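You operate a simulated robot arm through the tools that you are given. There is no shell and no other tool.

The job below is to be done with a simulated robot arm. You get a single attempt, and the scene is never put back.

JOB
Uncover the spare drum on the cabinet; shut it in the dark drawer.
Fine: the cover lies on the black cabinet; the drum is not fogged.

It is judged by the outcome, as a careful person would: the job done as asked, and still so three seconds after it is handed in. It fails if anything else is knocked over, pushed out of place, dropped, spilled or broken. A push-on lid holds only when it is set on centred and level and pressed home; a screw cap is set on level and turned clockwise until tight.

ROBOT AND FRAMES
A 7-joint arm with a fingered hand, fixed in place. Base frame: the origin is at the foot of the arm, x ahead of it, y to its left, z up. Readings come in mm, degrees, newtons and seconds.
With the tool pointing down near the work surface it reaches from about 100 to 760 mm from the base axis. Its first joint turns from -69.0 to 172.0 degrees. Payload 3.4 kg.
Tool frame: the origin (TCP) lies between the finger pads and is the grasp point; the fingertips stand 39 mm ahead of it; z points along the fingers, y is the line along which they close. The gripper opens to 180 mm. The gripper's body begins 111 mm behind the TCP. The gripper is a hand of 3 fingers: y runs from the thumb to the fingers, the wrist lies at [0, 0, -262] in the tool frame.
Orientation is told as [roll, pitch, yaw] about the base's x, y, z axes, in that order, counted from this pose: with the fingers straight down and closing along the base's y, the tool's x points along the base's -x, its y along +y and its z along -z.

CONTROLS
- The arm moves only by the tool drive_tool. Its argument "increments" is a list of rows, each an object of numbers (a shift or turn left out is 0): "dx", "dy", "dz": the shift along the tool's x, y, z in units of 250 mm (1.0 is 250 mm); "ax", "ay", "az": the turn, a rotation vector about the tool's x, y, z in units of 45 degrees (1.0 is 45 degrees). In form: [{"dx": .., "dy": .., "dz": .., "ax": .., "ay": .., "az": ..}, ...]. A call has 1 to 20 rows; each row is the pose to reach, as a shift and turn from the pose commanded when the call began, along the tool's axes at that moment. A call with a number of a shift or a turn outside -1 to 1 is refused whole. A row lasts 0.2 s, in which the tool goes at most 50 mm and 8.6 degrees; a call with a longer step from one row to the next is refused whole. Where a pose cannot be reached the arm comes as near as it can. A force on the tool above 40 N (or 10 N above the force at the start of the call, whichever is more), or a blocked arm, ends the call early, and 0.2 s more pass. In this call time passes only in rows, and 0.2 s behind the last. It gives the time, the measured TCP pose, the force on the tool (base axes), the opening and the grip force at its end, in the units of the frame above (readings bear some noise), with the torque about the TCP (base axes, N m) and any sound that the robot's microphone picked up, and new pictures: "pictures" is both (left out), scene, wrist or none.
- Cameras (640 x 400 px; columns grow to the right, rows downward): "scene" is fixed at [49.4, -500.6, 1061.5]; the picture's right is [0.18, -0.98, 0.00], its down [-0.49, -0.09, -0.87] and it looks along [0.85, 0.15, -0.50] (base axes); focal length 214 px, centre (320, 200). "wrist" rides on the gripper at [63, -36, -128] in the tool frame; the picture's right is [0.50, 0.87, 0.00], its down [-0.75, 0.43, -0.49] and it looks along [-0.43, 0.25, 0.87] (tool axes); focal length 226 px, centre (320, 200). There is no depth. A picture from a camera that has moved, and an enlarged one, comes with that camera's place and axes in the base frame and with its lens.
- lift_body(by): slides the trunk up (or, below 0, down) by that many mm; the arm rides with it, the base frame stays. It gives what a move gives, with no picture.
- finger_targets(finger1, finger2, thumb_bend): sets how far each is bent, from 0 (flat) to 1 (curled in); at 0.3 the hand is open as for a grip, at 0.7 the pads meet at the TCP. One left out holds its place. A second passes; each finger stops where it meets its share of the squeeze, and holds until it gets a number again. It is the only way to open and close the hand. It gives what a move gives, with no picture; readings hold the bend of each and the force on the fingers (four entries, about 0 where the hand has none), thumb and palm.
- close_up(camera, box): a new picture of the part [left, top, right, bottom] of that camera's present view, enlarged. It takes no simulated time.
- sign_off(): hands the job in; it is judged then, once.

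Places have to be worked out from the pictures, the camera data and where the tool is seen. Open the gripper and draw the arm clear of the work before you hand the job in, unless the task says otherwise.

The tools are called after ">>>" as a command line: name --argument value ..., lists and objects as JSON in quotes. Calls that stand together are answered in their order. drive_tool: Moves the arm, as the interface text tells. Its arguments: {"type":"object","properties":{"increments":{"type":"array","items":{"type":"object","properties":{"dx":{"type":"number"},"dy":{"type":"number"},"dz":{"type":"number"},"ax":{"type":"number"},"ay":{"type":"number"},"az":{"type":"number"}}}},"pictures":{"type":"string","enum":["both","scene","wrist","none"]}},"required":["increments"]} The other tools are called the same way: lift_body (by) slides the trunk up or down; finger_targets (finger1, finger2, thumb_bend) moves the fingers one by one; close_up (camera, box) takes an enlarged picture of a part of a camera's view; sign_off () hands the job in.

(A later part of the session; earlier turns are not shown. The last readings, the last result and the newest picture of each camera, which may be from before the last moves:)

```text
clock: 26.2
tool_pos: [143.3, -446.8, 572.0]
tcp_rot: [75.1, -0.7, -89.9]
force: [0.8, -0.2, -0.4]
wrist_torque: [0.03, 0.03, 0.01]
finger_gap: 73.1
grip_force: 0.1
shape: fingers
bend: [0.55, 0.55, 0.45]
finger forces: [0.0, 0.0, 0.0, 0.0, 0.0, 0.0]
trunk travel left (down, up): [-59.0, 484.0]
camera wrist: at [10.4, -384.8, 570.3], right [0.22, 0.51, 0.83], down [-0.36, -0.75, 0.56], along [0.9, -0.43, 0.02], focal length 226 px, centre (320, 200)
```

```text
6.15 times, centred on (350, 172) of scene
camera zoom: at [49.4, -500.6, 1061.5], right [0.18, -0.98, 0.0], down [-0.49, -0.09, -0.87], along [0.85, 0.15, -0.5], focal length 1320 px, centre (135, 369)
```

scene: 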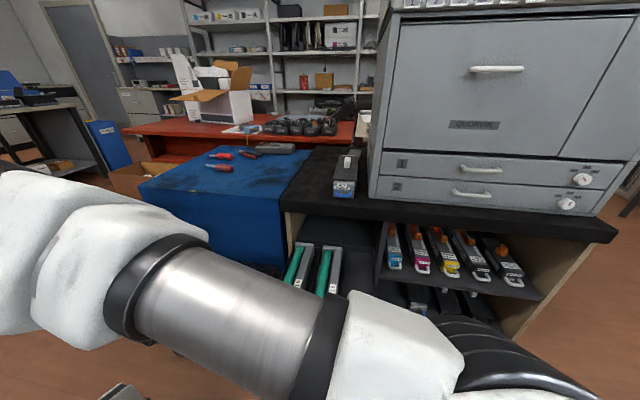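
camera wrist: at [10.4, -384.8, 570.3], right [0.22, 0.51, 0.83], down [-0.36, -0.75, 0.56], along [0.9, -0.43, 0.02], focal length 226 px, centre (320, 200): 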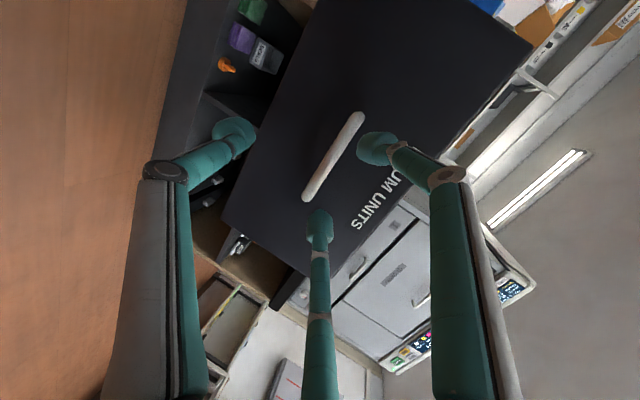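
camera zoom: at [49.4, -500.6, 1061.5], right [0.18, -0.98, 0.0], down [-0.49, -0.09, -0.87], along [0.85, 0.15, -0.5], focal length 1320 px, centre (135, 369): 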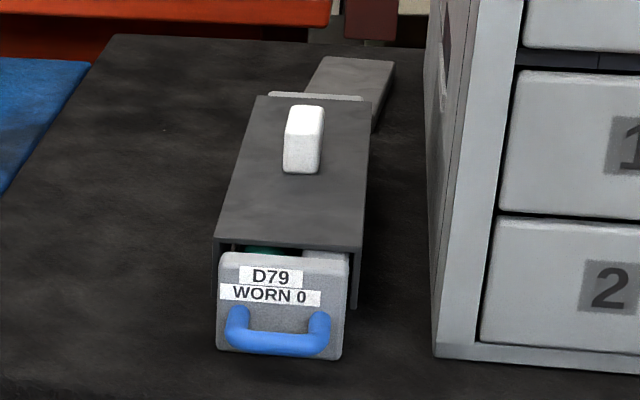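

Each drum has a green cylinder on the left and a grey spine on the right between end plates, and the right compartment is free. I'll raise the hand and start turning it to the tilted pose for the knob: thumb and one finger on the knob's sides, the other finger on the far side.

>>> drive_tool --increments '[{"dy": 0.158, "dz": -0.042}, {"dy": 0.316, "dz": -0.085, "ax": 0.087, "ay": 0.029, "az": -0.141}, {"dy": 0.473, "dz": -0.127, "ax": 0.173, "ay": 0.058, "az": -0.283}, {"dy": 0.631, "dz": -0.169, "ax": 0.26, "ay": 0.086, "az": -0.424}, {"dy": 0.789, "dz": -0.211, "ax": 0.346, "ay": 0.115, "az": -0.565}, {"dy": 0.9466, "dz": -0.2536, "ax": 0.433, "ay": 0.144, "az": -0.7065}]' --pictures "both"

```text
clock: 27.6
tool_pos: [146.7, -441.5, 817.6]
tcp_rot: [48.2, -25.0, -67.8]
force: [-1.4, 1.0, 2.4]
wrist_torque: [-0.1, 0.01, -0.08]
finger_gap: 73.6
grip_force: 0.1
shape: fingers
bend: [0.55, 0.55, 0.45]
finger forces: [0.0, 0.0, 0.1, 0.1, 0.0, 0.0]
out of reach, approached as far as the arm can: row 1, 2, 3, 4
trunk travel left (down, up): [-59.0, 484.0]
camera wrist: at [6.5, -411.6, 844.7], right [0.26, 0.89, 0.38], down [0.08, -0.41, 0.91], along [0.96, -0.2, -0.18], focal length 226 px, centre (320, 200)
```

scene: 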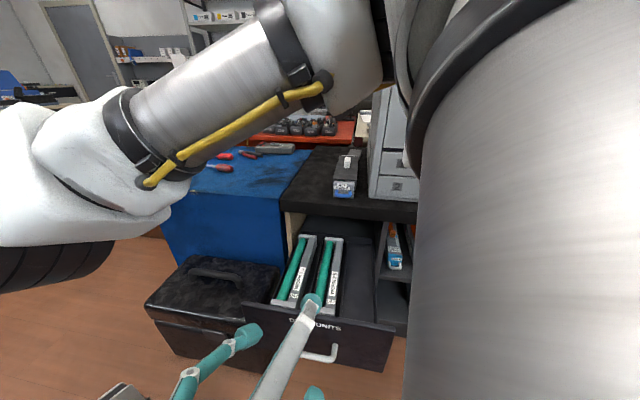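
wrist: 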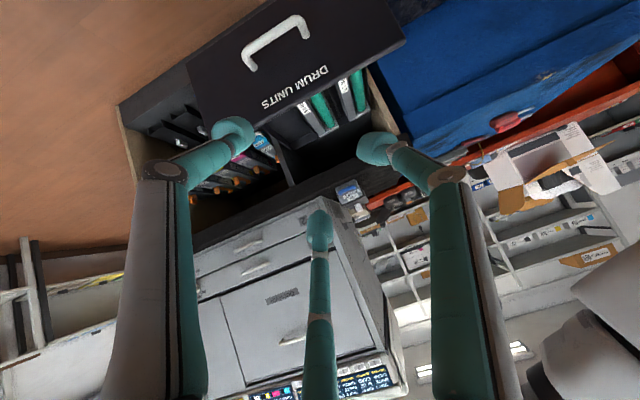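

That got there. The scene view is now free over the open drawer, so I'll measure the empty slot and the cover from it.

>>> close_up --camera "scene" --box '[240, 220, 410, 370]'

>>> close_up --camera "scene" --box '[325, 140, 375, 200]'

```text
2.67 times, centred on (325, 295) of scene
camera zoom: at [49.4, -500.6, 1061.5], right [0.18, -0.98, 0.0], down [-0.49, -0.09, -0.87], along [0.85, 0.15, -0.5], focal length 572 px, centre (307, -53)
```

zoom: 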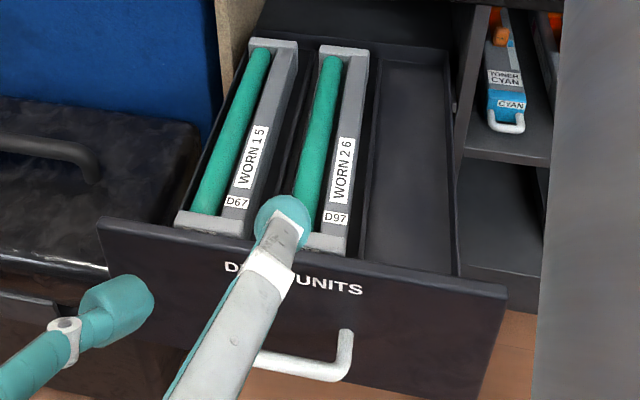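

```text
6.67 times, centred on (350, 170) of scene
camera zoom: at [49.4, -500.6, 1061.5], right [0.18, -0.98, 0.0], down [-0.49, -0.09, -0.87], along [0.85, 0.15, -0.5], focal length 1430 px, centre (120, 400)
```

zoom: 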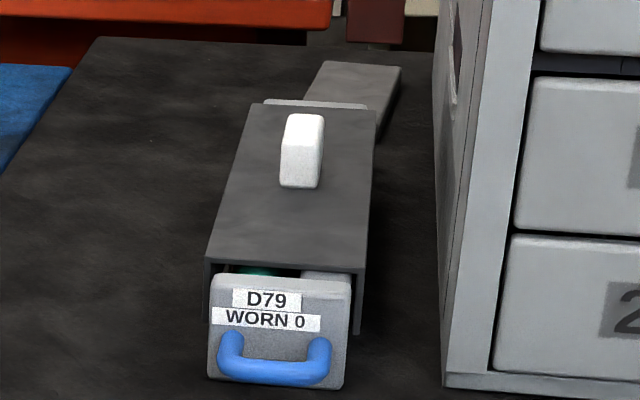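

The drawer now looks about 360 mm open, so the hand probably nudged it in slightly while rising. I'll preshape the fingers and check which one is finger 1, then hook the panel from inside to reopen it fully.

>>> finger_targets --finger1 0.3 --finger2 0.57 --thumb_bend 0.57

>>> close_up --camera "wrist" --box '[0, 0, 640, 400]'

>>> close_up --camera "scene" --box '[240, 220, 410, 370]'

```text
clock: 28.6
tool_pos: [150.0, -442.9, 818.0]
tcp_rot: [50.0, -26.2, -69.3]
force: [-0.3, 0.1, 0.7]
wrist_torque: [0.01, -0.05, 0.0]
finger_gap: 104.5
grip_force: 0.1
shape: fingers
bend: [0.3, 0.56, 0.56]
finger forces: [0.0, 0.0, 0.0, 0.0, 0.1, 0.0]
trunk travel left (down, up): [-59.0, 484.0]
```

```text
1.00 times, centred on (320, 200) of wrist (not enlarged: the box is as wide or as high as the picture)
camera zoom: at [8.4, -412.1, 840.1], right [0.26, 0.89, 0.38], down [0.05, -0.4, 0.92], along [0.96, -0.22, -0.15], focal length 226 px, centre (320, 200)
```

zoom: 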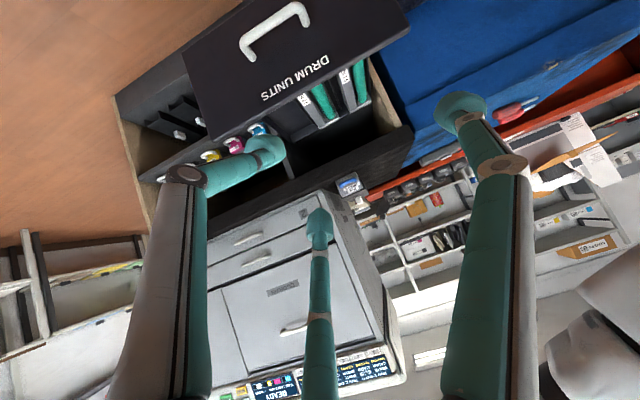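

```text
2.67 times, centred on (325, 295) of scene
camera zoom: at [49.4, -500.6, 1061.5], right [0.18, -0.98, 0.0], down [-0.49, -0.09, -0.87], along [0.85, 0.15, -0.5], focal length 572 px, centre (307, -53)
```

zoom: 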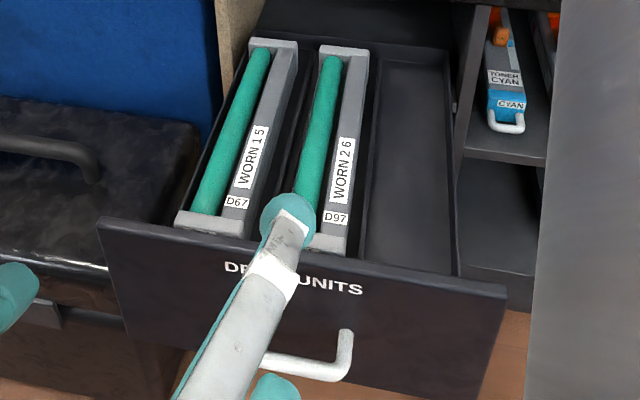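

Finger 1 is on the tool +x side, and the drawer stays put by itself. I'll finish the rotation while moving over the open drawer, staying above the panel.

>>> drive_tool --increments '[{"dx": -0.0613, "dy": 0.0622, "dz": 0.1435, "ax": 0.0722, "ay": 0.024, "az": -0.1178}, {"dx": -0.1227, "dy": 0.1243, "dz": 0.287, "ax": 0.1443, "ay": 0.048, "az": -0.2355}, {"dx": -0.184, "dy": 0.1865, "dz": 0.4305, "ax": 0.2165, "ay": 0.072, "az": -0.3533}, {"dx": -0.2453, "dy": 0.2487, "dz": 0.574, "ax": 0.2887, "ay": 0.096, "az": -0.471}, {"dx": -0.3067, "dy": 0.3108, "dz": 0.7175, "ax": 0.3608, "ay": 0.12, "az": -0.5888}, {"dx": -0.368, "dy": 0.373, "dz": 0.861, "ax": 0.433, "ay": 0.144, "az": -0.7065}]' --pictures "both"

```text
clock: 30.0
tool_pos: [233.9, -456.1, 798.7]
tcp_rot: [10.5, -37.1, -33.2]
force: [0.0, 0.1, 0.3]
wrist_torque: [0.02, 0.0, 0.02]
finger_gap: 104.4
grip_force: 0.0
shape: fingers
bend: [0.3, 0.56, 0.56]
finger forces: [0.0, 0.0, 0.1, 0.1, 0.1, 0.0]
out of reach, approached as far as the arm can: row 3, 4, 5, 6
trunk travel left (down, up): [-59.0, 484.0]
camera wrist: at [100.5, -440.3, 856.7], right [0.05, 0.98, -0.17], down [0.4, 0.14, 0.9], along [0.91, -0.12, -0.39], focal length 226 px, centre (320, 200)
```

scene: 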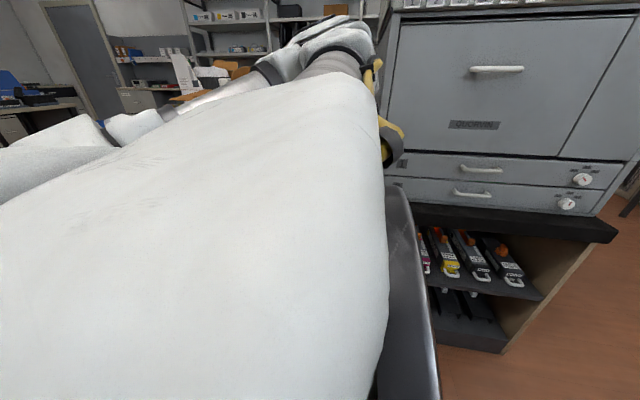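
wrist: 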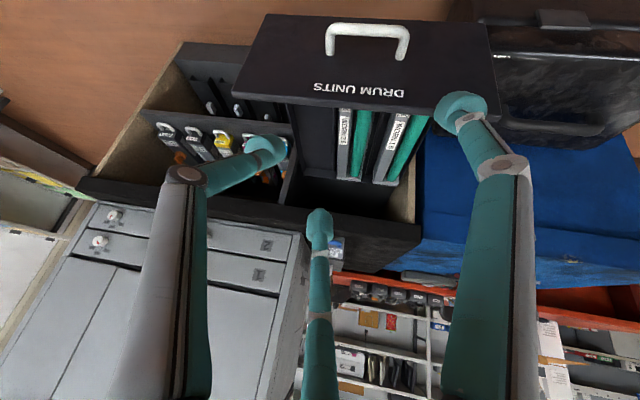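

Orientation is right, but the position lagged at x=234 because of an arm limit along the way. I'll see whether it settles further toward the commanded pose.

>>> drive_tool --increments '[{"dx": 0.0}, {"dx": 0.0}]' --pictures "none"

```text
clock: 30.6
tool_pos: [233.4, -459.8, 799.6]
tcp_rot: [10.8, -37.0, -33.3]
force: [0.5, 0.1, -0.1]
wrist_torque: [-0.03, 0.0, -0.07]
finger_gap: 104.5
grip_force: 0.1
shape: fingers
bend: [0.3, 0.56, 0.56]
finger forces: [0.0, 0.0, 0.0, 0.0, 0.1, 0.1]
trunk travel left (down, up): [-59.0, 484.0]
```

The commanded pose appears to have been clamped to where it is. I'll try moving forward from here.

>>> drive_tool --increments '[{"dx": -0.0891, "dy": 0.0596, "dz": 0.0793}, {"dx": -0.178, "dy": 0.119, "dz": 0.159}, {"dx": -0.267, "dy": 0.179, "dz": 0.238}]' --pictures "none"

```text
clock: 31.4
tool_pos: [236.1, -456.6, 792.8]
tcp_rot: [10.7, -37.0, -33.4]
force: [1.1, -0.3, 0.0]
wrist_torque: [0.02, 0.01, 0.01]
finger_gap: 104.6
grip_force: 0.1
shape: fingers
bend: [0.3, 0.56, 0.56]
finger forces: [0.0, 0.0, 0.0, 0.0, 0.1, 0.1]
out of reach, approached as far as the arm can: row 1, 2, 3
trunk travel left (down, up): [-59.0, 484.0]
```

This arm configuration is up against a joint limit with the hand turned this way. I'll turn the hand back toward the handle orientation while moving forward, to get out of it.

>>> drive_tool --increments '[{"az": 0.167}, {"az": 0.333}, {"dx": -0.116, "dy": 0.074, "dz": 0.083, "az": 0.5}, {"dx": -0.233, "dy": 0.148, "dz": 0.165, "az": 0.667}, {"dx": -0.349, "dy": 0.222, "dz": 0.248, "az": 0.833}, {"dx": -0.466, "dy": 0.296, "dz": 0.33, "az": 1.0}, {"dx": -0.582, "dy": 0.37, "dz": 0.413, "az": 1.0}]' --pictures "both"

```text
clock: 33.0
tool_pos: [236.9, -465.5, 788.1]
tcp_rot: [34.2, -18.9, -80.2]
force: [-0.3, 0.7, 0.1]
wrist_torque: [-0.04, 0.0, 0.0]
finger_gap: 104.5
grip_force: 0.0
shape: fingers
bend: [0.3, 0.56, 0.56]
finger forces: [0.0, 0.0, 0.0, 0.0, 0.0, 0.0]
out of reach, approached as far as the arm can: row 3, 4, 5, 6, 7
trunk travel left (down, up): [-59.0, 484.0]
camera wrist: at [122.6, -397.9, 850.2], right [0.6, 0.74, 0.3], down [0.17, -0.48, 0.86], along [0.78, -0.47, -0.41], focal length 226 px, centre (320, 200)
```

scene: 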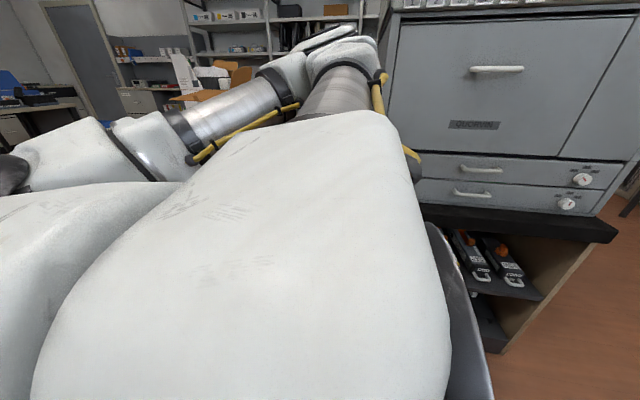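
wrist: 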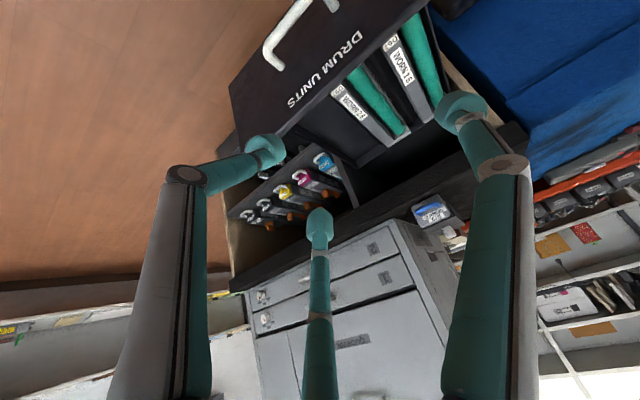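

Still limited. The elbow is forward and the wrist is bent hard back, so I'll bring the tool nearer to vertical while moving forward to unbend it.

>>> drive_tool --increments '[{"ax": 0.146, "ay": 0.084}, {"ax": 0.292, "ay": 0.169, "dx": -0.019, "dy": 0.095, "dz": 0.071}, {"ax": 0.439, "ay": 0.253, "dx": -0.038, "dy": 0.189, "dz": 0.143}, {"ax": 0.585, "ay": 0.338, "dx": -0.056, "dy": 0.284, "dz": 0.214}, {"ax": 0.731, "ay": 0.422, "dx": -0.075, "dy": 0.378, "dz": 0.286}, {"ax": 0.731, "ay": 0.422, "dx": -0.094, "dy": 0.473, "dz": 0.357}]' --pictures "both"

```text
clock: 34.4
tool_pos: [123.8, -448.2, 802.4]
tcp_rot: [0.0, -0.8, -74.9]
force: [-0.2, 0.0, -0.3]
wrist_torque: [0.01, 0.01, 0.0]
finger_gap: 104.5
grip_force: 0.0
shape: fingers
bend: [0.3, 0.56, 0.56]
finger forces: [0.0, 0.1, 0.1, 0.1, 0.0, 0.1]
out of reach, approached as far as the arm can: row 1, 2, 3, 4, 5, 6
trunk travel left (down, up): [-59.0, 484.0]
camera wrist: at [72.4, -396.5, 929.4], right [0.71, 0.71, -0.01], down [0.62, -0.61, 0.5], along [0.35, -0.36, -0.86], focal length 226 px, centre (320, 200)
```

scene: 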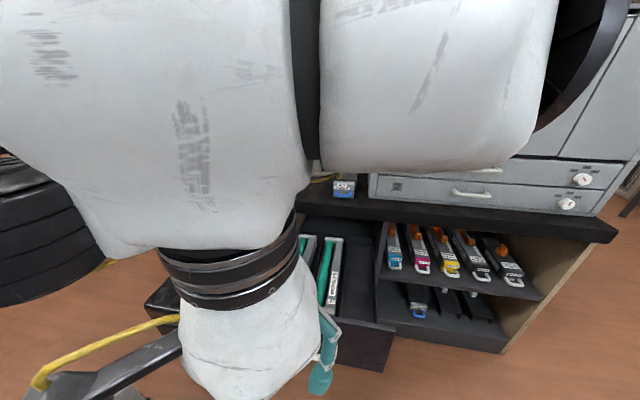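
wrist: 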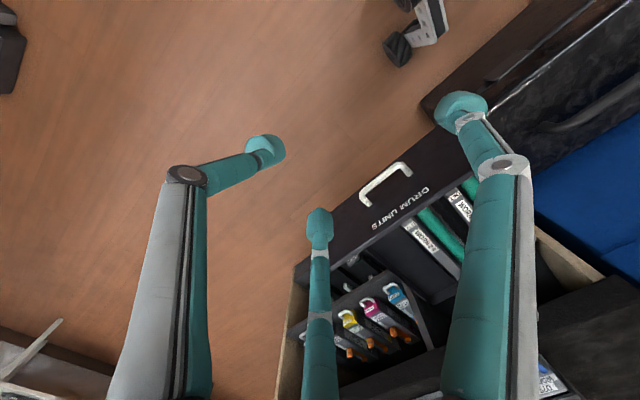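

Tool is vertical again at (124,-448,802). I'll try a plain forward and up move from here.

>>> drive_tool --increments '[{"dx": -0.035, "dy": 0.129, "dz": -0.05}, {"dx": -0.07, "dy": 0.258, "dz": -0.1}, {"dx": -0.104, "dy": 0.386, "dz": -0.15}]' --pictures "none"

```text
clock: 35.2
tool_pos: [139.5, -442.6, 839.7]
tcp_rot: [-0.1, -0.6, -75.0]
force: [0.3, -0.4, 0.2]
wrist_torque: [0.0, -0.03, -0.02]
finger_gap: 104.5
grip_force: 0.1
shape: fingers
bend: [0.3, 0.56, 0.56]
finger forces: [0.1, 0.0, 0.0, 0.0, 0.1, 0.2]
out of reach, approached as far as the arm can: row 1, 2, 3
trunk travel left (down, up): [-59.0, 484.0]
```

It follows only along what looks like a joint-limit boundary, at a very negative azimuth. I'll move toward +Y to bring the first joint back into a comfortable range.

>>> drive_tool --increments '[{"dx": 0.145, "dy": 0.039, "dz": -0.04}, {"dx": 0.29, "dy": 0.078, "dz": -0.08}, {"dx": 0.434, "dy": 0.117, "dz": -0.12}, {"dx": 0.579, "dy": 0.156, "dz": -0.16}]' --pictures "scene"

```text
clock: 36.2
tool_pos: [137.0, -328.4, 901.8]
tcp_rot: [-0.2, -0.7, -74.8]
force: [-11.1, -19.8, -8.6]
wrist_torque: [0.33, -0.32, 0.32]
finger_gap: 44.3
grip_force: 0.1
shape: fingers
bend: [0.3, 0.56, 0.56]
finger forces: [0.1, 0.1, 0.1, 0.1, 0.0, 0.1]
out of reach, approached as far as the arm can: row 3, 4
trunk travel left (down, up): [-59.0, 484.0]
```

scene: 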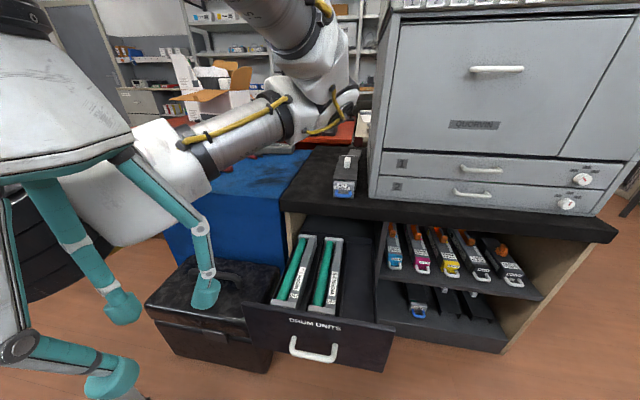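

The hand touched the robot's own arm there. I back off outward and upward to unfold it.

>>> drive_tool --increments '[{"dx": -0.064, "dy": 0.02, "dz": -0.1}, {"dx": -0.128, "dy": 0.06, "dz": -0.2}, {"dx": -0.192, "dy": 0.12, "dz": -0.3}, {"dx": -0.256, "dy": 0.18, "dz": -0.4}]' --pictures "scene"

```text
clock: 37.2
tool_pos: [138.0, -381.4, 951.0]
tcp_rot: [0.0, -0.6, -75.0]
force: [0.4, 0.3, 0.8]
wrist_torque: [0.01, 0.0, 0.0]
finger_gap: 104.4
grip_force: 0.0
shape: fingers
bend: [0.3, 0.56, 0.56]
finger forces: [0.0, 0.0, 0.0, 0.0, 0.0, 0.0]
out of reach, approached as far as the arm can: row 1, 2, 3, 4
trunk travel left (down, up): [-59.0, 484.0]
```

scene: 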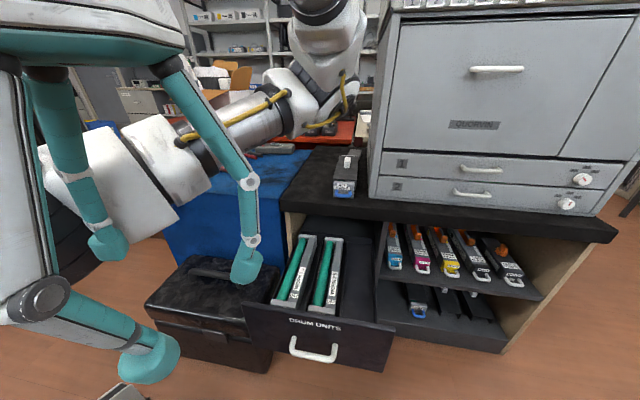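

The wrist seems to be bent to its limit. I'll look at the arm's posture in the scene view before choosing a way out.

>>> close_up --camera "scene" --box '[0, 0, 420, 260]'

>>> close_up --camera "wrist" --box '[0, 0, 640, 400]'

```text
1.52 times, centred on (210, 130) of scene
camera zoom: at [49.4, -500.6, 1061.5], right [0.18, -0.98, 0.0], down [-0.49, -0.09, -0.87], along [0.85, 0.15, -0.5], focal length 327 px, centre (488, 307)
```

zoom: 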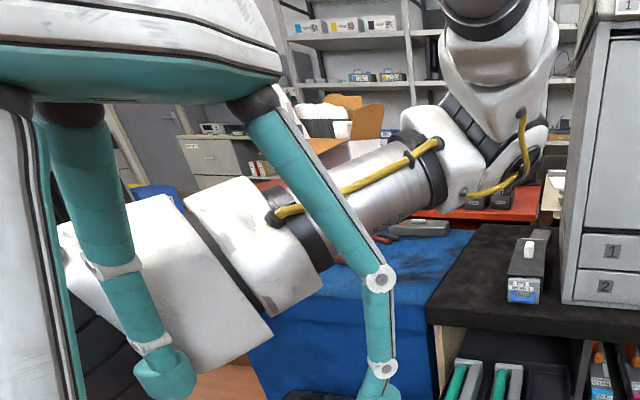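

```text
1.00 times, centred on (320, 200) of wrist (not enlarged: the box is as wide or as high as the picture)
camera zoom: at [86.9, -329.2, 1078.4], right [0.71, 0.71, -0.01], down [0.61, -0.61, 0.5], along [0.35, -0.36, -0.87], focal length 226 px, centre (320, 200)
```

zoom: 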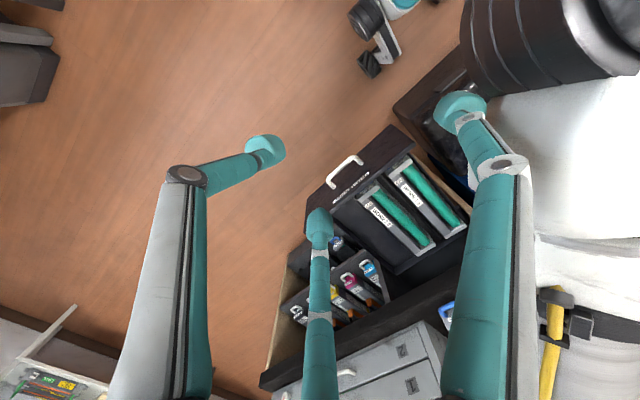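

The elbow has ended up forward with the forearm folded back. The way out is to swing the wrist round the elbow on the free right side, with the tool kept vertical and high.

>>> drive_tool --increments '[{"dx": -0.147, "dy": -0.029, "dz": 0.03}, {"dx": -0.295, "dy": -0.058, "dz": 0.06}, {"dx": -0.442, "dy": -0.088, "dz": 0.09}, {"dx": -0.59, "dy": -0.117, "dz": 0.12}, {"dx": -0.72, "dy": -0.085, "dz": 0.135}, {"dx": -0.86, "dy": -0.05, "dz": 0.15}, {"dx": -0.99, "dy": -0.018, "dz": 0.16}]' --pictures "scene"

```text
clock: 38.8
tool_pos: [91.0, -490.8, 899.6]
tcp_rot: [-0.2, -0.7, -74.9]
force: [0.4, 0.2, -0.3]
wrist_torque: [-0.02, 0.0, 0.01]
finger_gap: 104.3
grip_force: 0.0
shape: fingers
bend: [0.3, 0.56, 0.56]
finger forces: [0.0, 0.0, 0.0, 0.0, 0.0, 0.0]
out of reach, approached as far as the arm can: row 1, 2, 3, 4, 5, 6, 7
trunk travel left (down, up): [-59.0, 484.0]
```

scene: 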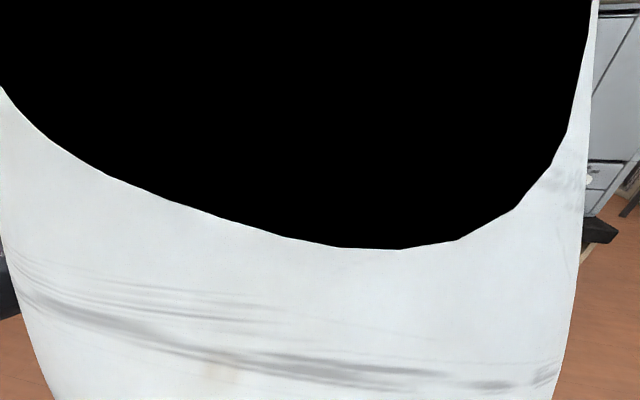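

The wrist bend is what limits it. With the hand pointing sideways (-Y) the forearm can swing freely over the top, so I'll first rotate the hand to point right, holding the wrist where it is.

>>> drive_tool --increments '[{"dx": -0.132, "dy": -0.0356, "dz": -0.009, "ax": 0.0433, "ay": -0.161}, {"dx": -0.262, "dy": -0.0705, "dz": -0.0357, "ax": 0.0867, "ay": -0.322}, {"dx": -0.3875, "dy": -0.1043, "dz": -0.0798, "ax": 0.13, "ay": -0.483}, {"dx": -0.506, "dy": -0.136, "dz": -0.14, "ax": 0.1733, "ay": -0.644}, {"dx": -0.616, "dy": -0.166, "dz": -0.2165, "ax": 0.2167, "ay": -0.805}, {"dx": -0.716, "dy": -0.193, "dz": -0.307, "ax": 0.26, "ay": -0.966}]' --pictures "scene"

```text
clock: 40.2
tool_pos: [49.0, -642.2, 948.0]
tcp_rot: [-15.7, -43.5, -67.0]
force: [0.1, -0.6, -0.7]
wrist_torque: [0.0, 0.01, 0.03]
finger_gap: 104.3
grip_force: 0.1
shape: fingers
bend: [0.3, 0.56, 0.56]
finger forces: [0.0, 0.1, 0.0, 0.0, 0.0, 0.1]
out of reach, approached as far as the arm can: row 1, 2, 3, 4, 5, 6
trunk travel left (down, up): [-59.0, 484.0]
```

scene: 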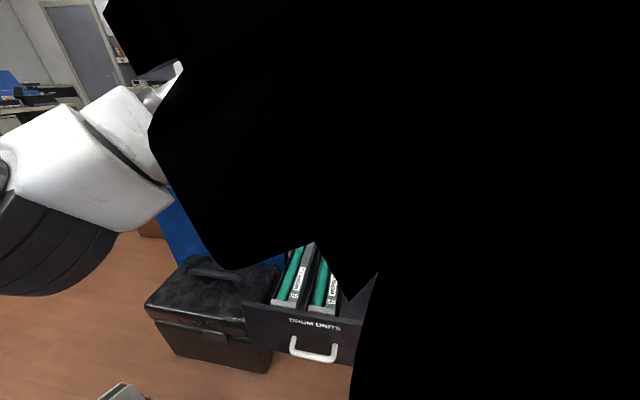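

The orientation is following, with the hand now 45° toward -Y. I continue to fully sideways with the wrist rising a little.

>>> drive_tool --increments '[{"dx": -0.138, "dy": -0.041, "dz": -0.02, "ax": 0.0433, "ay": -0.161}, {"dx": -0.294, "dy": -0.071, "dz": -0.065, "ax": 0.0867, "ay": -0.322}, {"dx": -0.438, "dy": -0.102, "dz": -0.127, "ax": 0.13, "ay": -0.483}, {"dx": -0.58, "dy": -0.131, "dz": -0.204, "ax": 0.1733, "ay": -0.644}, {"dx": -0.711, "dy": -0.154, "dz": -0.297, "ax": 0.2167, "ay": -0.805}, {"dx": -0.836, "dy": -0.18, "dz": -0.402, "ax": 0.26, "ay": -0.966}]' --pictures "scene"

```text
clock: 41.6
tool_pos: [38.8, -727.2, 1148.0]
tcp_rot: [-93.7, -74.8, 3.8]
force: [0.1, -0.2, 0.1]
wrist_torque: [0.01, -0.03, 0.0]
finger_gap: 104.5
grip_force: 0.0
shape: fingers
bend: [0.3, 0.56, 0.56]
finger forces: [0.0, 0.1, 0.0, 0.0, 0.1, 0.0]
out of reach, approached as far as the arm can: row 1, 2, 3, 4, 5, 6
trunk travel left (down, up): [-59.0, 484.0]
```

scene: 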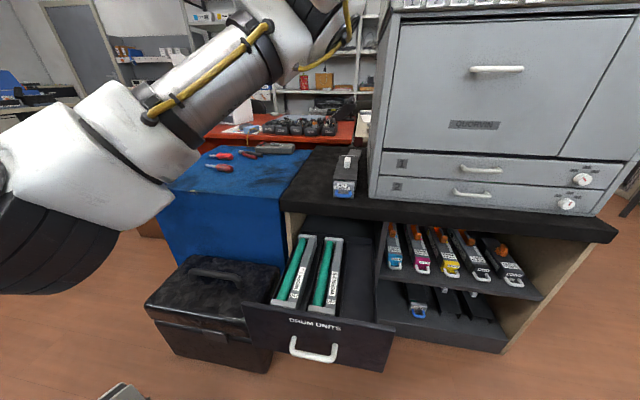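

The hand now points along -Y with its wrist at about (39,-465,1144). Now I swing the wrist up and forward over the elbow.

>>> drive_tool --increments '[{"dx": -0.161, "dy": 0.06, "dz": -0.02}, {"dx": -0.323, "dy": 0.12, "dz": -0.04}, {"dx": -0.484, "dy": 0.18, "dz": -0.06}, {"dx": -0.645, "dy": 0.241, "dz": -0.08}, {"dx": -0.807, "dy": 0.301, "dz": -0.1}, {"dx": -0.968, "dy": 0.361, "dz": -0.12}]' --pictures "scene"

```text
clock: 43.0
tool_pos: [38.5, -728.3, 1148.1]
tcp_rot: [-93.1, -74.8, 3.0]
force: [-0.4, 0.0, 0.2]
wrist_torque: [0.02, 0.0, 0.02]
finger_gap: 104.7
grip_force: 0.0
shape: fingers
bend: [0.3, 0.56, 0.56]
finger forces: [0.1, 0.0, 0.1, 0.0, 0.0, 0.0]
out of reach, approached as far as the arm can: row 1, 2, 3, 4, 5, 6
trunk travel left (down, up): [-59.0, 484.0]
```

scene: 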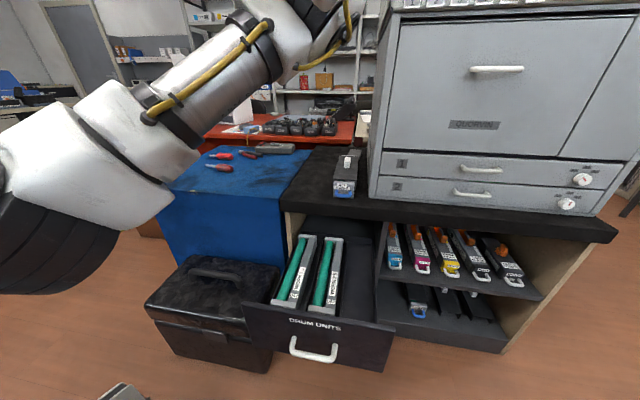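

Nothing moved, so more than one joint must be at its limit, possibly the tool roll. I'll rotate the tool about its own axis to test for freedom.

>>> drive_tool --increments '[{"az": -0.15}, {"az": -0.3, "dx": -0.08, "dy": 0.05}, {"az": -0.45, "dx": -0.16, "dy": 0.1}]' --pictures "none"

```text
clock: 43.8
tool_pos: [-2.5, -723.0, 1083.0]
tcp_rot: [-91.1, -54.3, 0.8]
force: [-0.3, -0.1, -1.1]
wrist_torque: [-0.09, 0.03, 0.01]
finger_gap: 104.6
grip_force: 0.1
shape: fingers
bend: [0.3, 0.56, 0.56]
finger forces: [0.0, 0.1, 0.0, 0.0, 0.0, 0.1]
out of reach, approached as far as the arm can: row 2, 3
trunk travel left (down, up): [-59.0, 484.0]
```

Rolling that way made it worse, so the limit is in the tool roll and the other direction should free it. I'm rolling positive now, adding a forward and up move.

>>> drive_tool --increments '[{"az": 0.167}, {"az": 0.333}, {"az": 0.5}, {"az": 0.667, "dx": -0.158, "dy": 0.084}, {"az": 0.833, "dx": -0.316, "dy": 0.169}, {"az": 1.0, "dx": -0.506, "dy": 0.23}]' --pictures "scene"

```text
clock: 45.2
tool_pos: [13.9, -728.7, 1053.7]
tcp_rot: [98.7, -80.6, 172.0]
force: [0.4, 0.1, -0.6]
wrist_torque: [0.0, 0.0, 0.01]
finger_gap: 104.7
grip_force: 0.0
shape: fingers
bend: [0.3, 0.56, 0.56]
finger forces: [0.0, 0.0, 0.0, 0.0, 0.0, 0.0]
out of reach, approached as far as the arm can: row 4, 5, 6
trunk travel left (down, up): [-59.0, 484.0]
```

scene: 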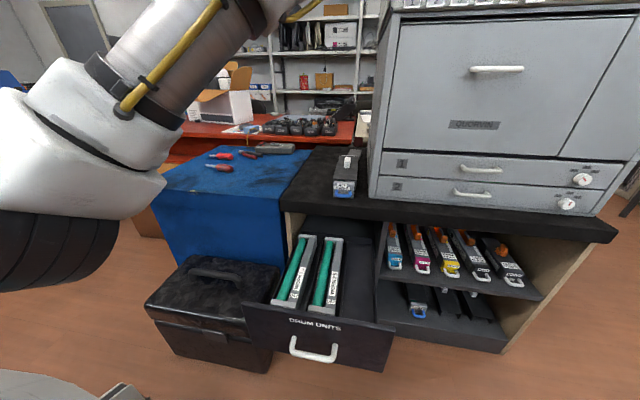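

I now think the elbow is high and forward and folded near its limit, with the forearm pointing back. I'll swing outward to the right and forward, which unfolds the elbow, with the hand still pointing -Y.

>>> drive_tool --increments '[{"dx": -0.018, "dy": 0.132, "dz": 0.113}, {"dx": -0.036, "dy": 0.263, "dz": 0.227}, {"dx": -0.055, "dy": 0.395, "dz": 0.34}, {"dx": -0.073, "dy": 0.527, "dz": 0.453}, {"dx": -0.091, "dy": 0.658, "dz": 0.567}, {"dx": -0.109, "dy": 0.79, "dz": 0.68}]' --pictures "scene"

```text
clock: 46.6
tool_pos: [140.7, -973.5, 1068.1]
tcp_rot: [95.4, -80.3, 174.7]
force: [0.0, -0.1, -0.4]
wrist_torque: [0.01, -0.02, 0.0]
finger_gap: 104.8
grip_force: 0.0
shape: fingers
bend: [0.3, 0.56, 0.56]
finger forces: [0.0, 0.1, 0.0, 0.0, 0.0, 0.1]
out of reach, approached as far as the arm can: row 1, 2, 3, 4, 5, 6
trunk travel left (down, up): [-59.0, 484.0]
```

scene: 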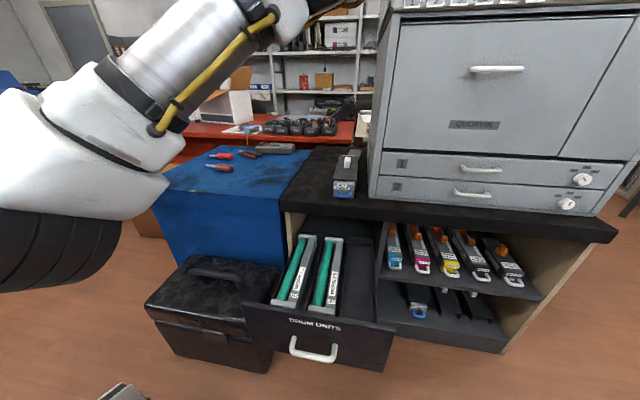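

Good, the wrist swung out to (141,-711,1068). I continue forward with the hand still pointing right.

>>> drive_tool --increments '[{"dx": -0.005, "dy": 0.163}, {"dx": -0.01, "dy": 0.326}, {"dx": -0.014, "dy": 0.49}, {"dx": -0.019, "dy": 0.653}, {"dx": -0.023, "dy": 0.816}]' --pictures "scene"

```text
clock: 47.8
tool_pos: [323.9, -1053.8, 1093.0]
tcp_rot: [94.2, -80.4, 175.9]
force: [-0.2, 0.1, -0.7]
wrist_torque: [0.02, 0.01, 0.02]
finger_gap: 104.6
grip_force: 0.0
shape: fingers
bend: [0.3, 0.56, 0.56]
finger forces: [0.0, 0.1, 0.0, 0.0, 0.0, 0.0]
out of reach, approached as far as the arm can: row 1, 2, 3, 4, 5
trunk travel left (down, up): [-59.0, 484.0]
```

scene: 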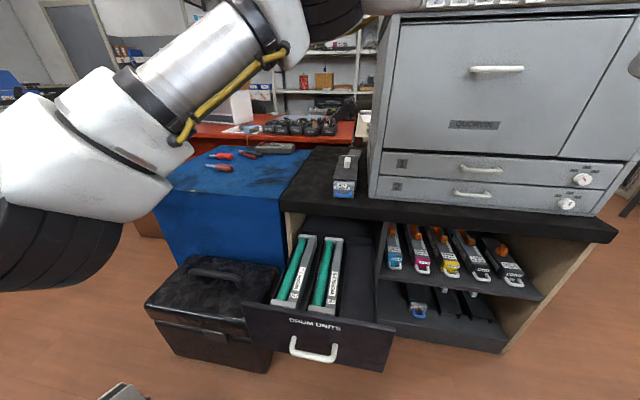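

The wrist is now round the elbow at about (324,-792,1093). I bring it forward and left while rotating the hand back toward pointing down.

>>> drive_tool --increments '[{"dx": 0.093, "dy": 0.055, "dz": -0.088, "ax": 0.021, "ay": 0.1233}, {"dx": 0.186, "dy": 0.11, "dz": -0.185, "ax": 0.042, "ay": 0.2465}, {"dx": 0.276, "dy": 0.166, "dz": -0.293, "ax": 0.063, "ay": 0.3698}, {"dx": 0.364, "dy": 0.222, "dz": -0.41, "ax": 0.084, "ay": 0.493}, {"dx": 0.447, "dy": 0.279, "dz": -0.536, "ax": 0.105, "ay": 0.6163}, {"dx": 0.526, "dy": 0.336, "dz": -0.672, "ax": 0.126, "ay": 0.7395}, {"dx": 0.6, "dy": 0.395, "dz": -0.816, "ax": 0.147, "ay": 0.8628}, {"dx": 0.667, "dy": 0.454, "dz": -0.967, "ax": 0.168, "ay": 0.986}]' --pictures "both"

```text
clock: 49.6
tool_pos: [463.8, -811.5, 947.4]
tcp_rot: [9.8, -44.9, -103.9]
force: [0.6, 0.3, 0.3]
wrist_torque: [-0.01, -0.01, -0.01]
finger_gap: 104.6
grip_force: 0.1
shape: fingers
bend: [0.3, 0.56, 0.56]
finger forces: [0.0, 0.0, 0.0, 0.1, 0.0, 0.1]
out of reach, approached as far as the arm can: row 1, 2
trunk travel left (down, up): [-59.0, 484.0]
camera wrist: at [439.1, -673.1, 988.4], right [0.94, 0.24, -0.25], down [0.3, -0.22, 0.93], along [0.17, -0.94, -0.28], focal length 226 px, centre (320, 200)
```

scene: 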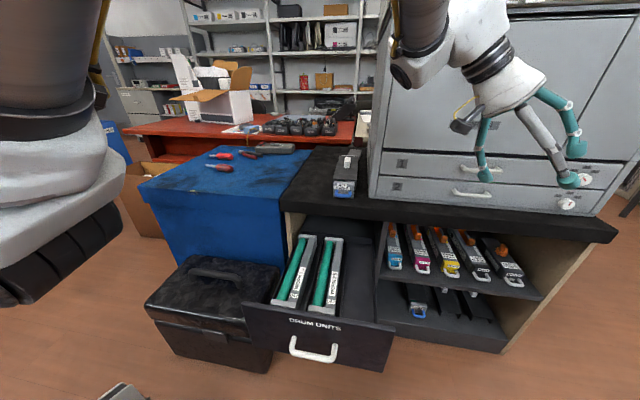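
wrist: 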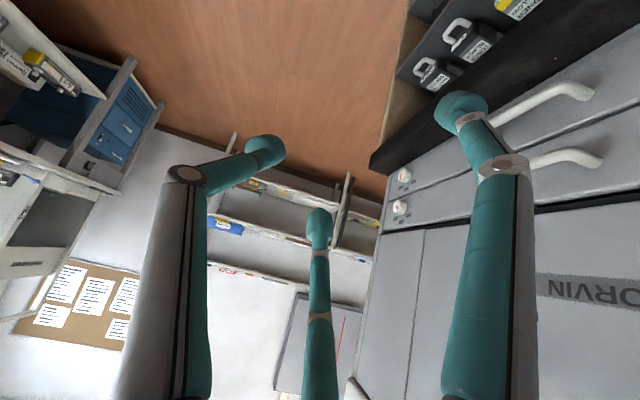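

The arm is back in a healthy posture at (464,-811,947). The drawer still needs about 45 mm more opening for the drum, so I'll turn the tool to vertical and make a fist to hook the panel from inside over the empty slot.

>>> drive_tool --increments '[{"dx": 0.116, "dy": -0.043, "dz": -0.03, "ax": 0.028, "ay": 0.164}, {"dx": 0.232, "dy": -0.086, "dz": -0.06, "ax": 0.056, "ay": 0.329}, {"dx": 0.349, "dy": -0.129, "dz": -0.09, "ax": 0.084, "ay": 0.493}, {"dx": 0.465, "dy": -0.171, "dz": -0.121, "ax": 0.112, "ay": 0.657}, {"dx": 0.581, "dy": -0.214, "dz": -0.151, "ax": 0.14, "ay": 0.822}, {"dx": 0.697, "dy": -0.257, "dz": -0.181, "ax": 0.168, "ay": 0.986}]' --pictures "none"

>>> finger_targets --finger1 0.7 --finger2 0.7 --thumb_bend 0.7

>>> close_up --camera "scene" --box '[230, 130, 430, 370]'

>>> close_up --camera "wrist" --box '[0, 0, 640, 400]'

```text
clock: 51.0
tool_pos: [429.1, -652.8, 847.6]
tcp_rot: [0.1, -0.5, -99.7]
force: [0.0, -0.3, 0.2]
wrist_torque: [0.0, 0.01, 0.03]
finger_gap: 104.4
grip_force: 0.0
shape: fingers
bend: [0.3, 0.56, 0.56]
finger forces: [0.0, 0.1, 0.0, 0.1, 0.1, 0.0]
trunk travel left (down, up): [-59.0, 484.0]
```

```text
clock: 52.0
tool_pos: [429.5, -654.5, 846.4]
tcp_rot: [0.2, -0.7, -99.7]
force: [0.2, 0.7, 0.6]
wrist_torque: [0.02, 0.02, -0.02]
finger_gap: 0.3
grip_force: 0.2
shape: fingers
bend: [0.7, 0.7, 0.7]
finger forces: [0.0, 0.0, 0.0, 0.0, 0.0, 0.1]
trunk travel left (down, up): [-59.0, 484.0]
```

```text
1.67 times, centred on (330, 250) of scene
camera zoom: at [49.4, -500.6, 1061.5], right [0.18, -0.98, 0.0], down [-0.49, -0.09, -0.87], along [0.85, 0.15, -0.5], focal length 358 px, centre (303, 117)
```

zoom: 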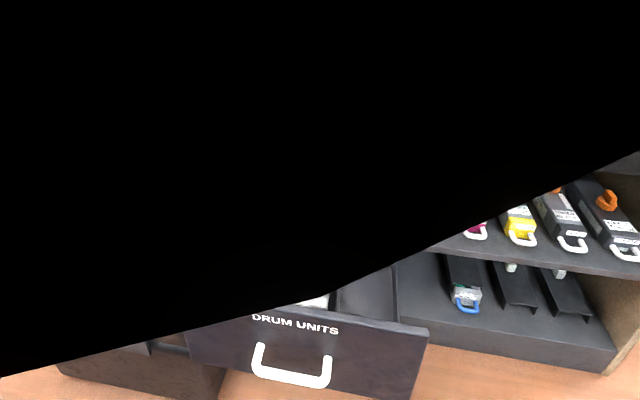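

```text
1.00 times, centred on (320, 200) of wrist (not enlarged: the box is as wide or as high as the picture)
camera zoom: at [404.5, -585.1, 974.3], right [0.94, 0.35, 0.0], down [0.3, -0.81, 0.5], along [0.17, -0.47, -0.86], focal length 226 px, centre (320, 200)
```

zoom: 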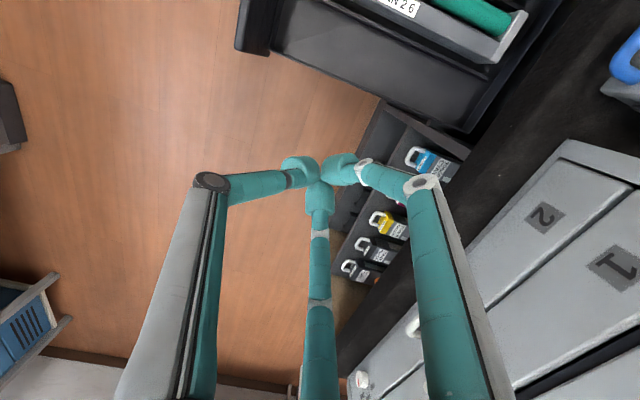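

The fist is closed and the empty slot is visible. I'll zoom in on the drawer to measure the panel, dividers and slot.

>>> close_up --camera "wrist" --box '[220, 0, 540, 160]'

```text
2.00 times, centred on (380, 80) of wrist
camera zoom: at [404.5, -585.1, 974.3], right [0.94, 0.35, 0.0], down [0.3, -0.81, 0.5], along [0.17, -0.47, -0.86], focal length 452 px, centre (200, 440)
```

zoom: 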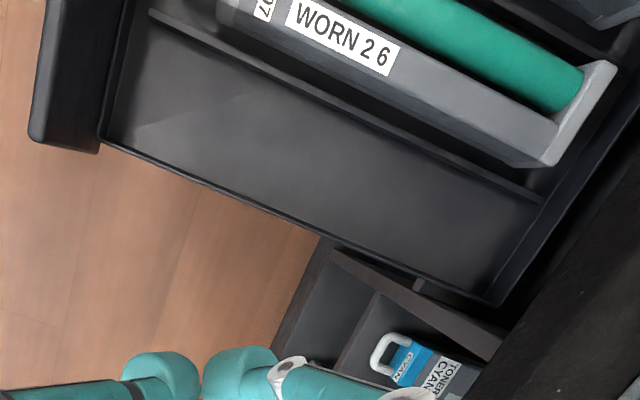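

The slot walls are low, with side clearance mainly at floor level. Slot 3 is centred at y≈-540, and I need the extra opening so the drum clears the slab. Now I insert the fist behind the panel in the empty slot.

>>> drive_tool --increments '[{"dx": 0.136, "dy": -0.07, "dz": 0.089}, {"dx": 0.271, "dy": -0.139, "dz": 0.177}, {"dx": 0.407, "dy": -0.209, "dz": 0.266}, {"dx": 0.407, "dy": -0.209, "dz": 0.45}, {"dx": 0.407, "dy": -0.209, "dz": 0.63}, {"dx": 0.407, "dy": -0.209, "dz": 0.8}]' --pictures "both"

```text
clock: 53.4
tool_pos: [395.4, -548.1, 643.0]
tcp_rot: [0.1, -0.6, -99.8]
force: [0.4, -0.5, 0.0]
wrist_torque: [-0.01, 0.02, 0.04]
finger_gap: 0.0
grip_force: 0.0
shape: fingers
bend: [0.7, 0.7, 0.7]
finger forces: [0.0, 0.0, 0.0, 0.0, 0.1, 0.0]
trunk travel left (down, up): [-59.0, 484.0]
camera wrist: at [370.2, -479.2, 770.4], right [0.94, 0.35, 0.0], down [0.3, -0.81, 0.5], along [0.17, -0.47, -0.87], focal length 226 px, centre (320, 200)
```

scene: 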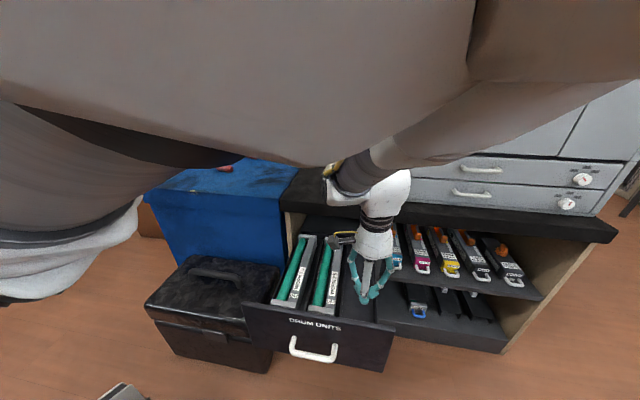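
wrist: 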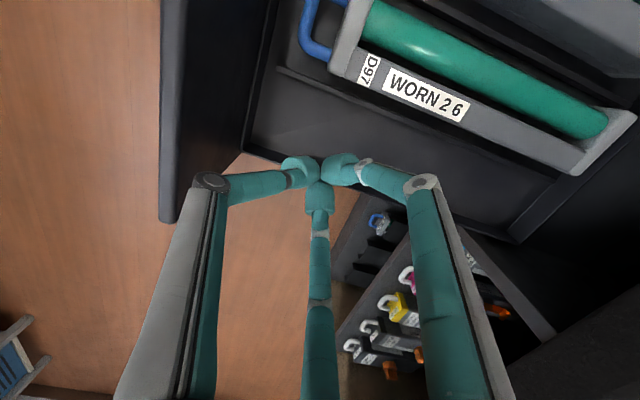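

The fist is behind the panel over the empty slot. I pull along -X in small steps to open the drawer to its stop.

>>> drive_tool --increments '[{"dx": -0.0134, "dy": -0.079}, {"dx": -0.0269, "dy": -0.158}, {"dx": -0.0403, "dy": -0.237}, {"dx": -0.0504, "dy": -0.296}]' --pictures "both"

```text
clock: 54.4
tool_pos: [318.4, -548.5, 645.5]
tcp_rot: [0.1, -0.7, -99.8]
force: [0.3, -0.4, 1.2]
wrist_torque: [-0.01, 0.0, -0.03]
finger_gap: 0.0
grip_force: 0.1
shape: fingers
bend: [0.7, 0.7, 0.7]
finger forces: [0.1, 0.0, 0.1, 0.0, 0.0, 0.0]
trunk travel left (down, up): [-59.0, 484.0]
camera wrist: at [294.2, -478.8, 772.2], right [0.94, 0.35, 0.0], down [0.3, -0.81, 0.5], along [0.17, -0.47, -0.86], focal length 226 px, centre (320, 200)
```

scene: 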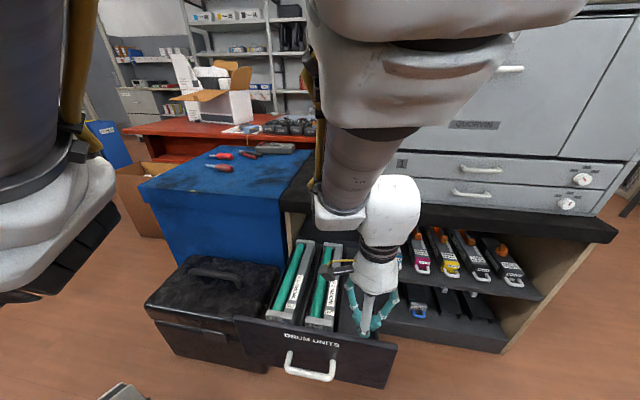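
wrist: 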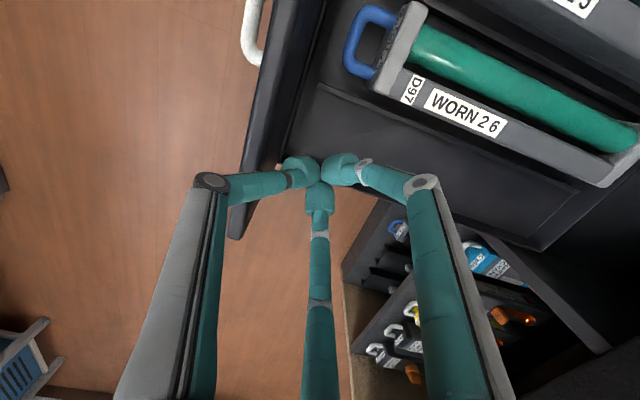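

The drawer is following the hook. I continue pulling gently to the stop.

>>> drive_tool --increments '[{"dx": -0.0067, "dy": -0.0394}, {"dx": -0.0134, "dy": -0.0789}, {"dx": -0.0202, "dy": -0.1183}, {"dx": -0.0235, "dy": -0.138}]' --pictures "both"

```text
clock: 55.4
tool_pos: [285.9, -548.1, 646.9]
tcp_rot: [0.4, -0.7, -99.7]
force: [6.9, -0.3, 2.7]
wrist_torque: [0.01, 0.08, -0.03]
finger_gap: 0.0
grip_force: 3.8
shape: fingers
bend: [0.69, 0.69, 0.71]
finger forces: [0.1, 0.1, 0.0, 0.1, 7.4, 0.1]
trunk travel left (down, up): [-59.0, 484.0]
camera wrist: at [261.1, -479.3, 773.4], right [0.94, 0.35, 0.0], down [0.3, -0.81, 0.5], along [0.17, -0.47, -0.86], focal length 226 px, centre (320, 200)
```

scene: 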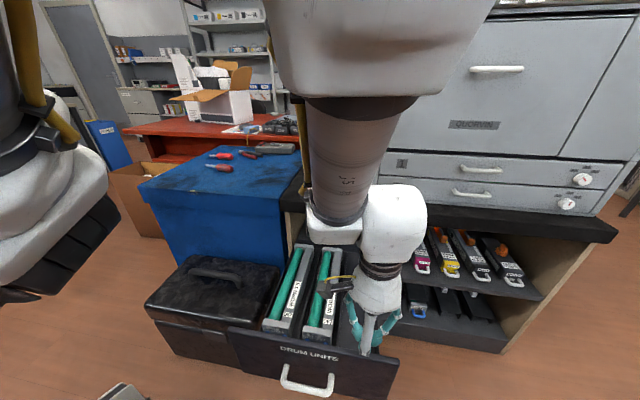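
wrist: 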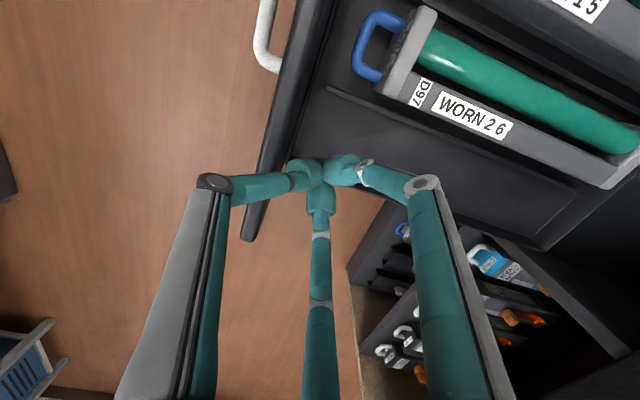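

The drawer is now fully open, about 415 mm by the scene view, with light contact at the stop. I'll lift out and travel to the knob, turning the hand to a milder 26° forward tilt.

>>> drive_tool --increments '[{"dx": 0.0101, "dy": 0.0592, "dz": -0.04}, {"dx": 0.0134, "dy": 0.0789, "dz": -0.22}, {"dx": 0.0134, "dy": 0.0789, "dz": -0.4, "ax": -0.039, "ay": -0.033, "az": -0.1267}, {"dx": 0.0365, "dy": 0.0952, "dz": -0.58, "ax": -0.078, "ay": -0.066, "az": -0.2534}, {"dx": 0.086, "dy": 0.1476, "dz": -0.74, "ax": -0.117, "ay": -0.099, "az": -0.3801}, {"dx": 0.1458, "dy": 0.2592, "dz": -0.86, "ax": -0.157, "ay": -0.132, "az": -0.5068}, {"dx": 0.2084, "dy": 0.3904, "dz": -0.96, "ax": -0.196, "ay": -0.165, "az": -0.6335}, {"dx": 0.2752, "dy": 0.5416, "dz": -1.0, "ax": -0.2349, "ay": -0.1982, "az": -0.7602}]' --pictures "scene"

```text
clock: 57.2
tool_pos: [430.3, -499.3, 895.0]
tcp_rot: [7.2, -12.0, -66.0]
force: [0.4, 0.6, -0.2]
wrist_torque: [-0.01, 0.0, -0.02]
finger_gap: 0.0
grip_force: 0.0
shape: fingers
bend: [0.7, 0.7, 0.7]
finger forces: [0.0, 0.0, 0.0, 0.1, 0.1, 0.0]
trunk travel left (down, up): [-59.0, 484.0]
```

scene: 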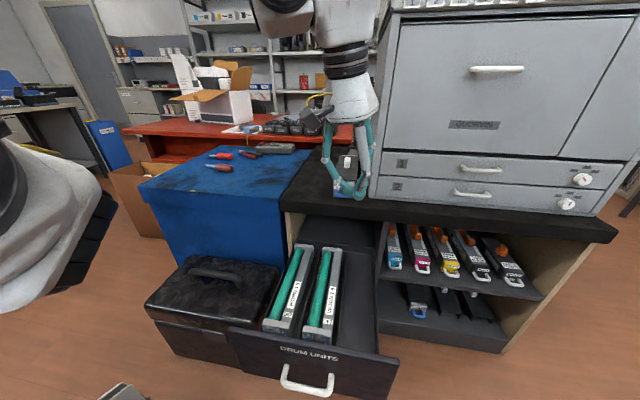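

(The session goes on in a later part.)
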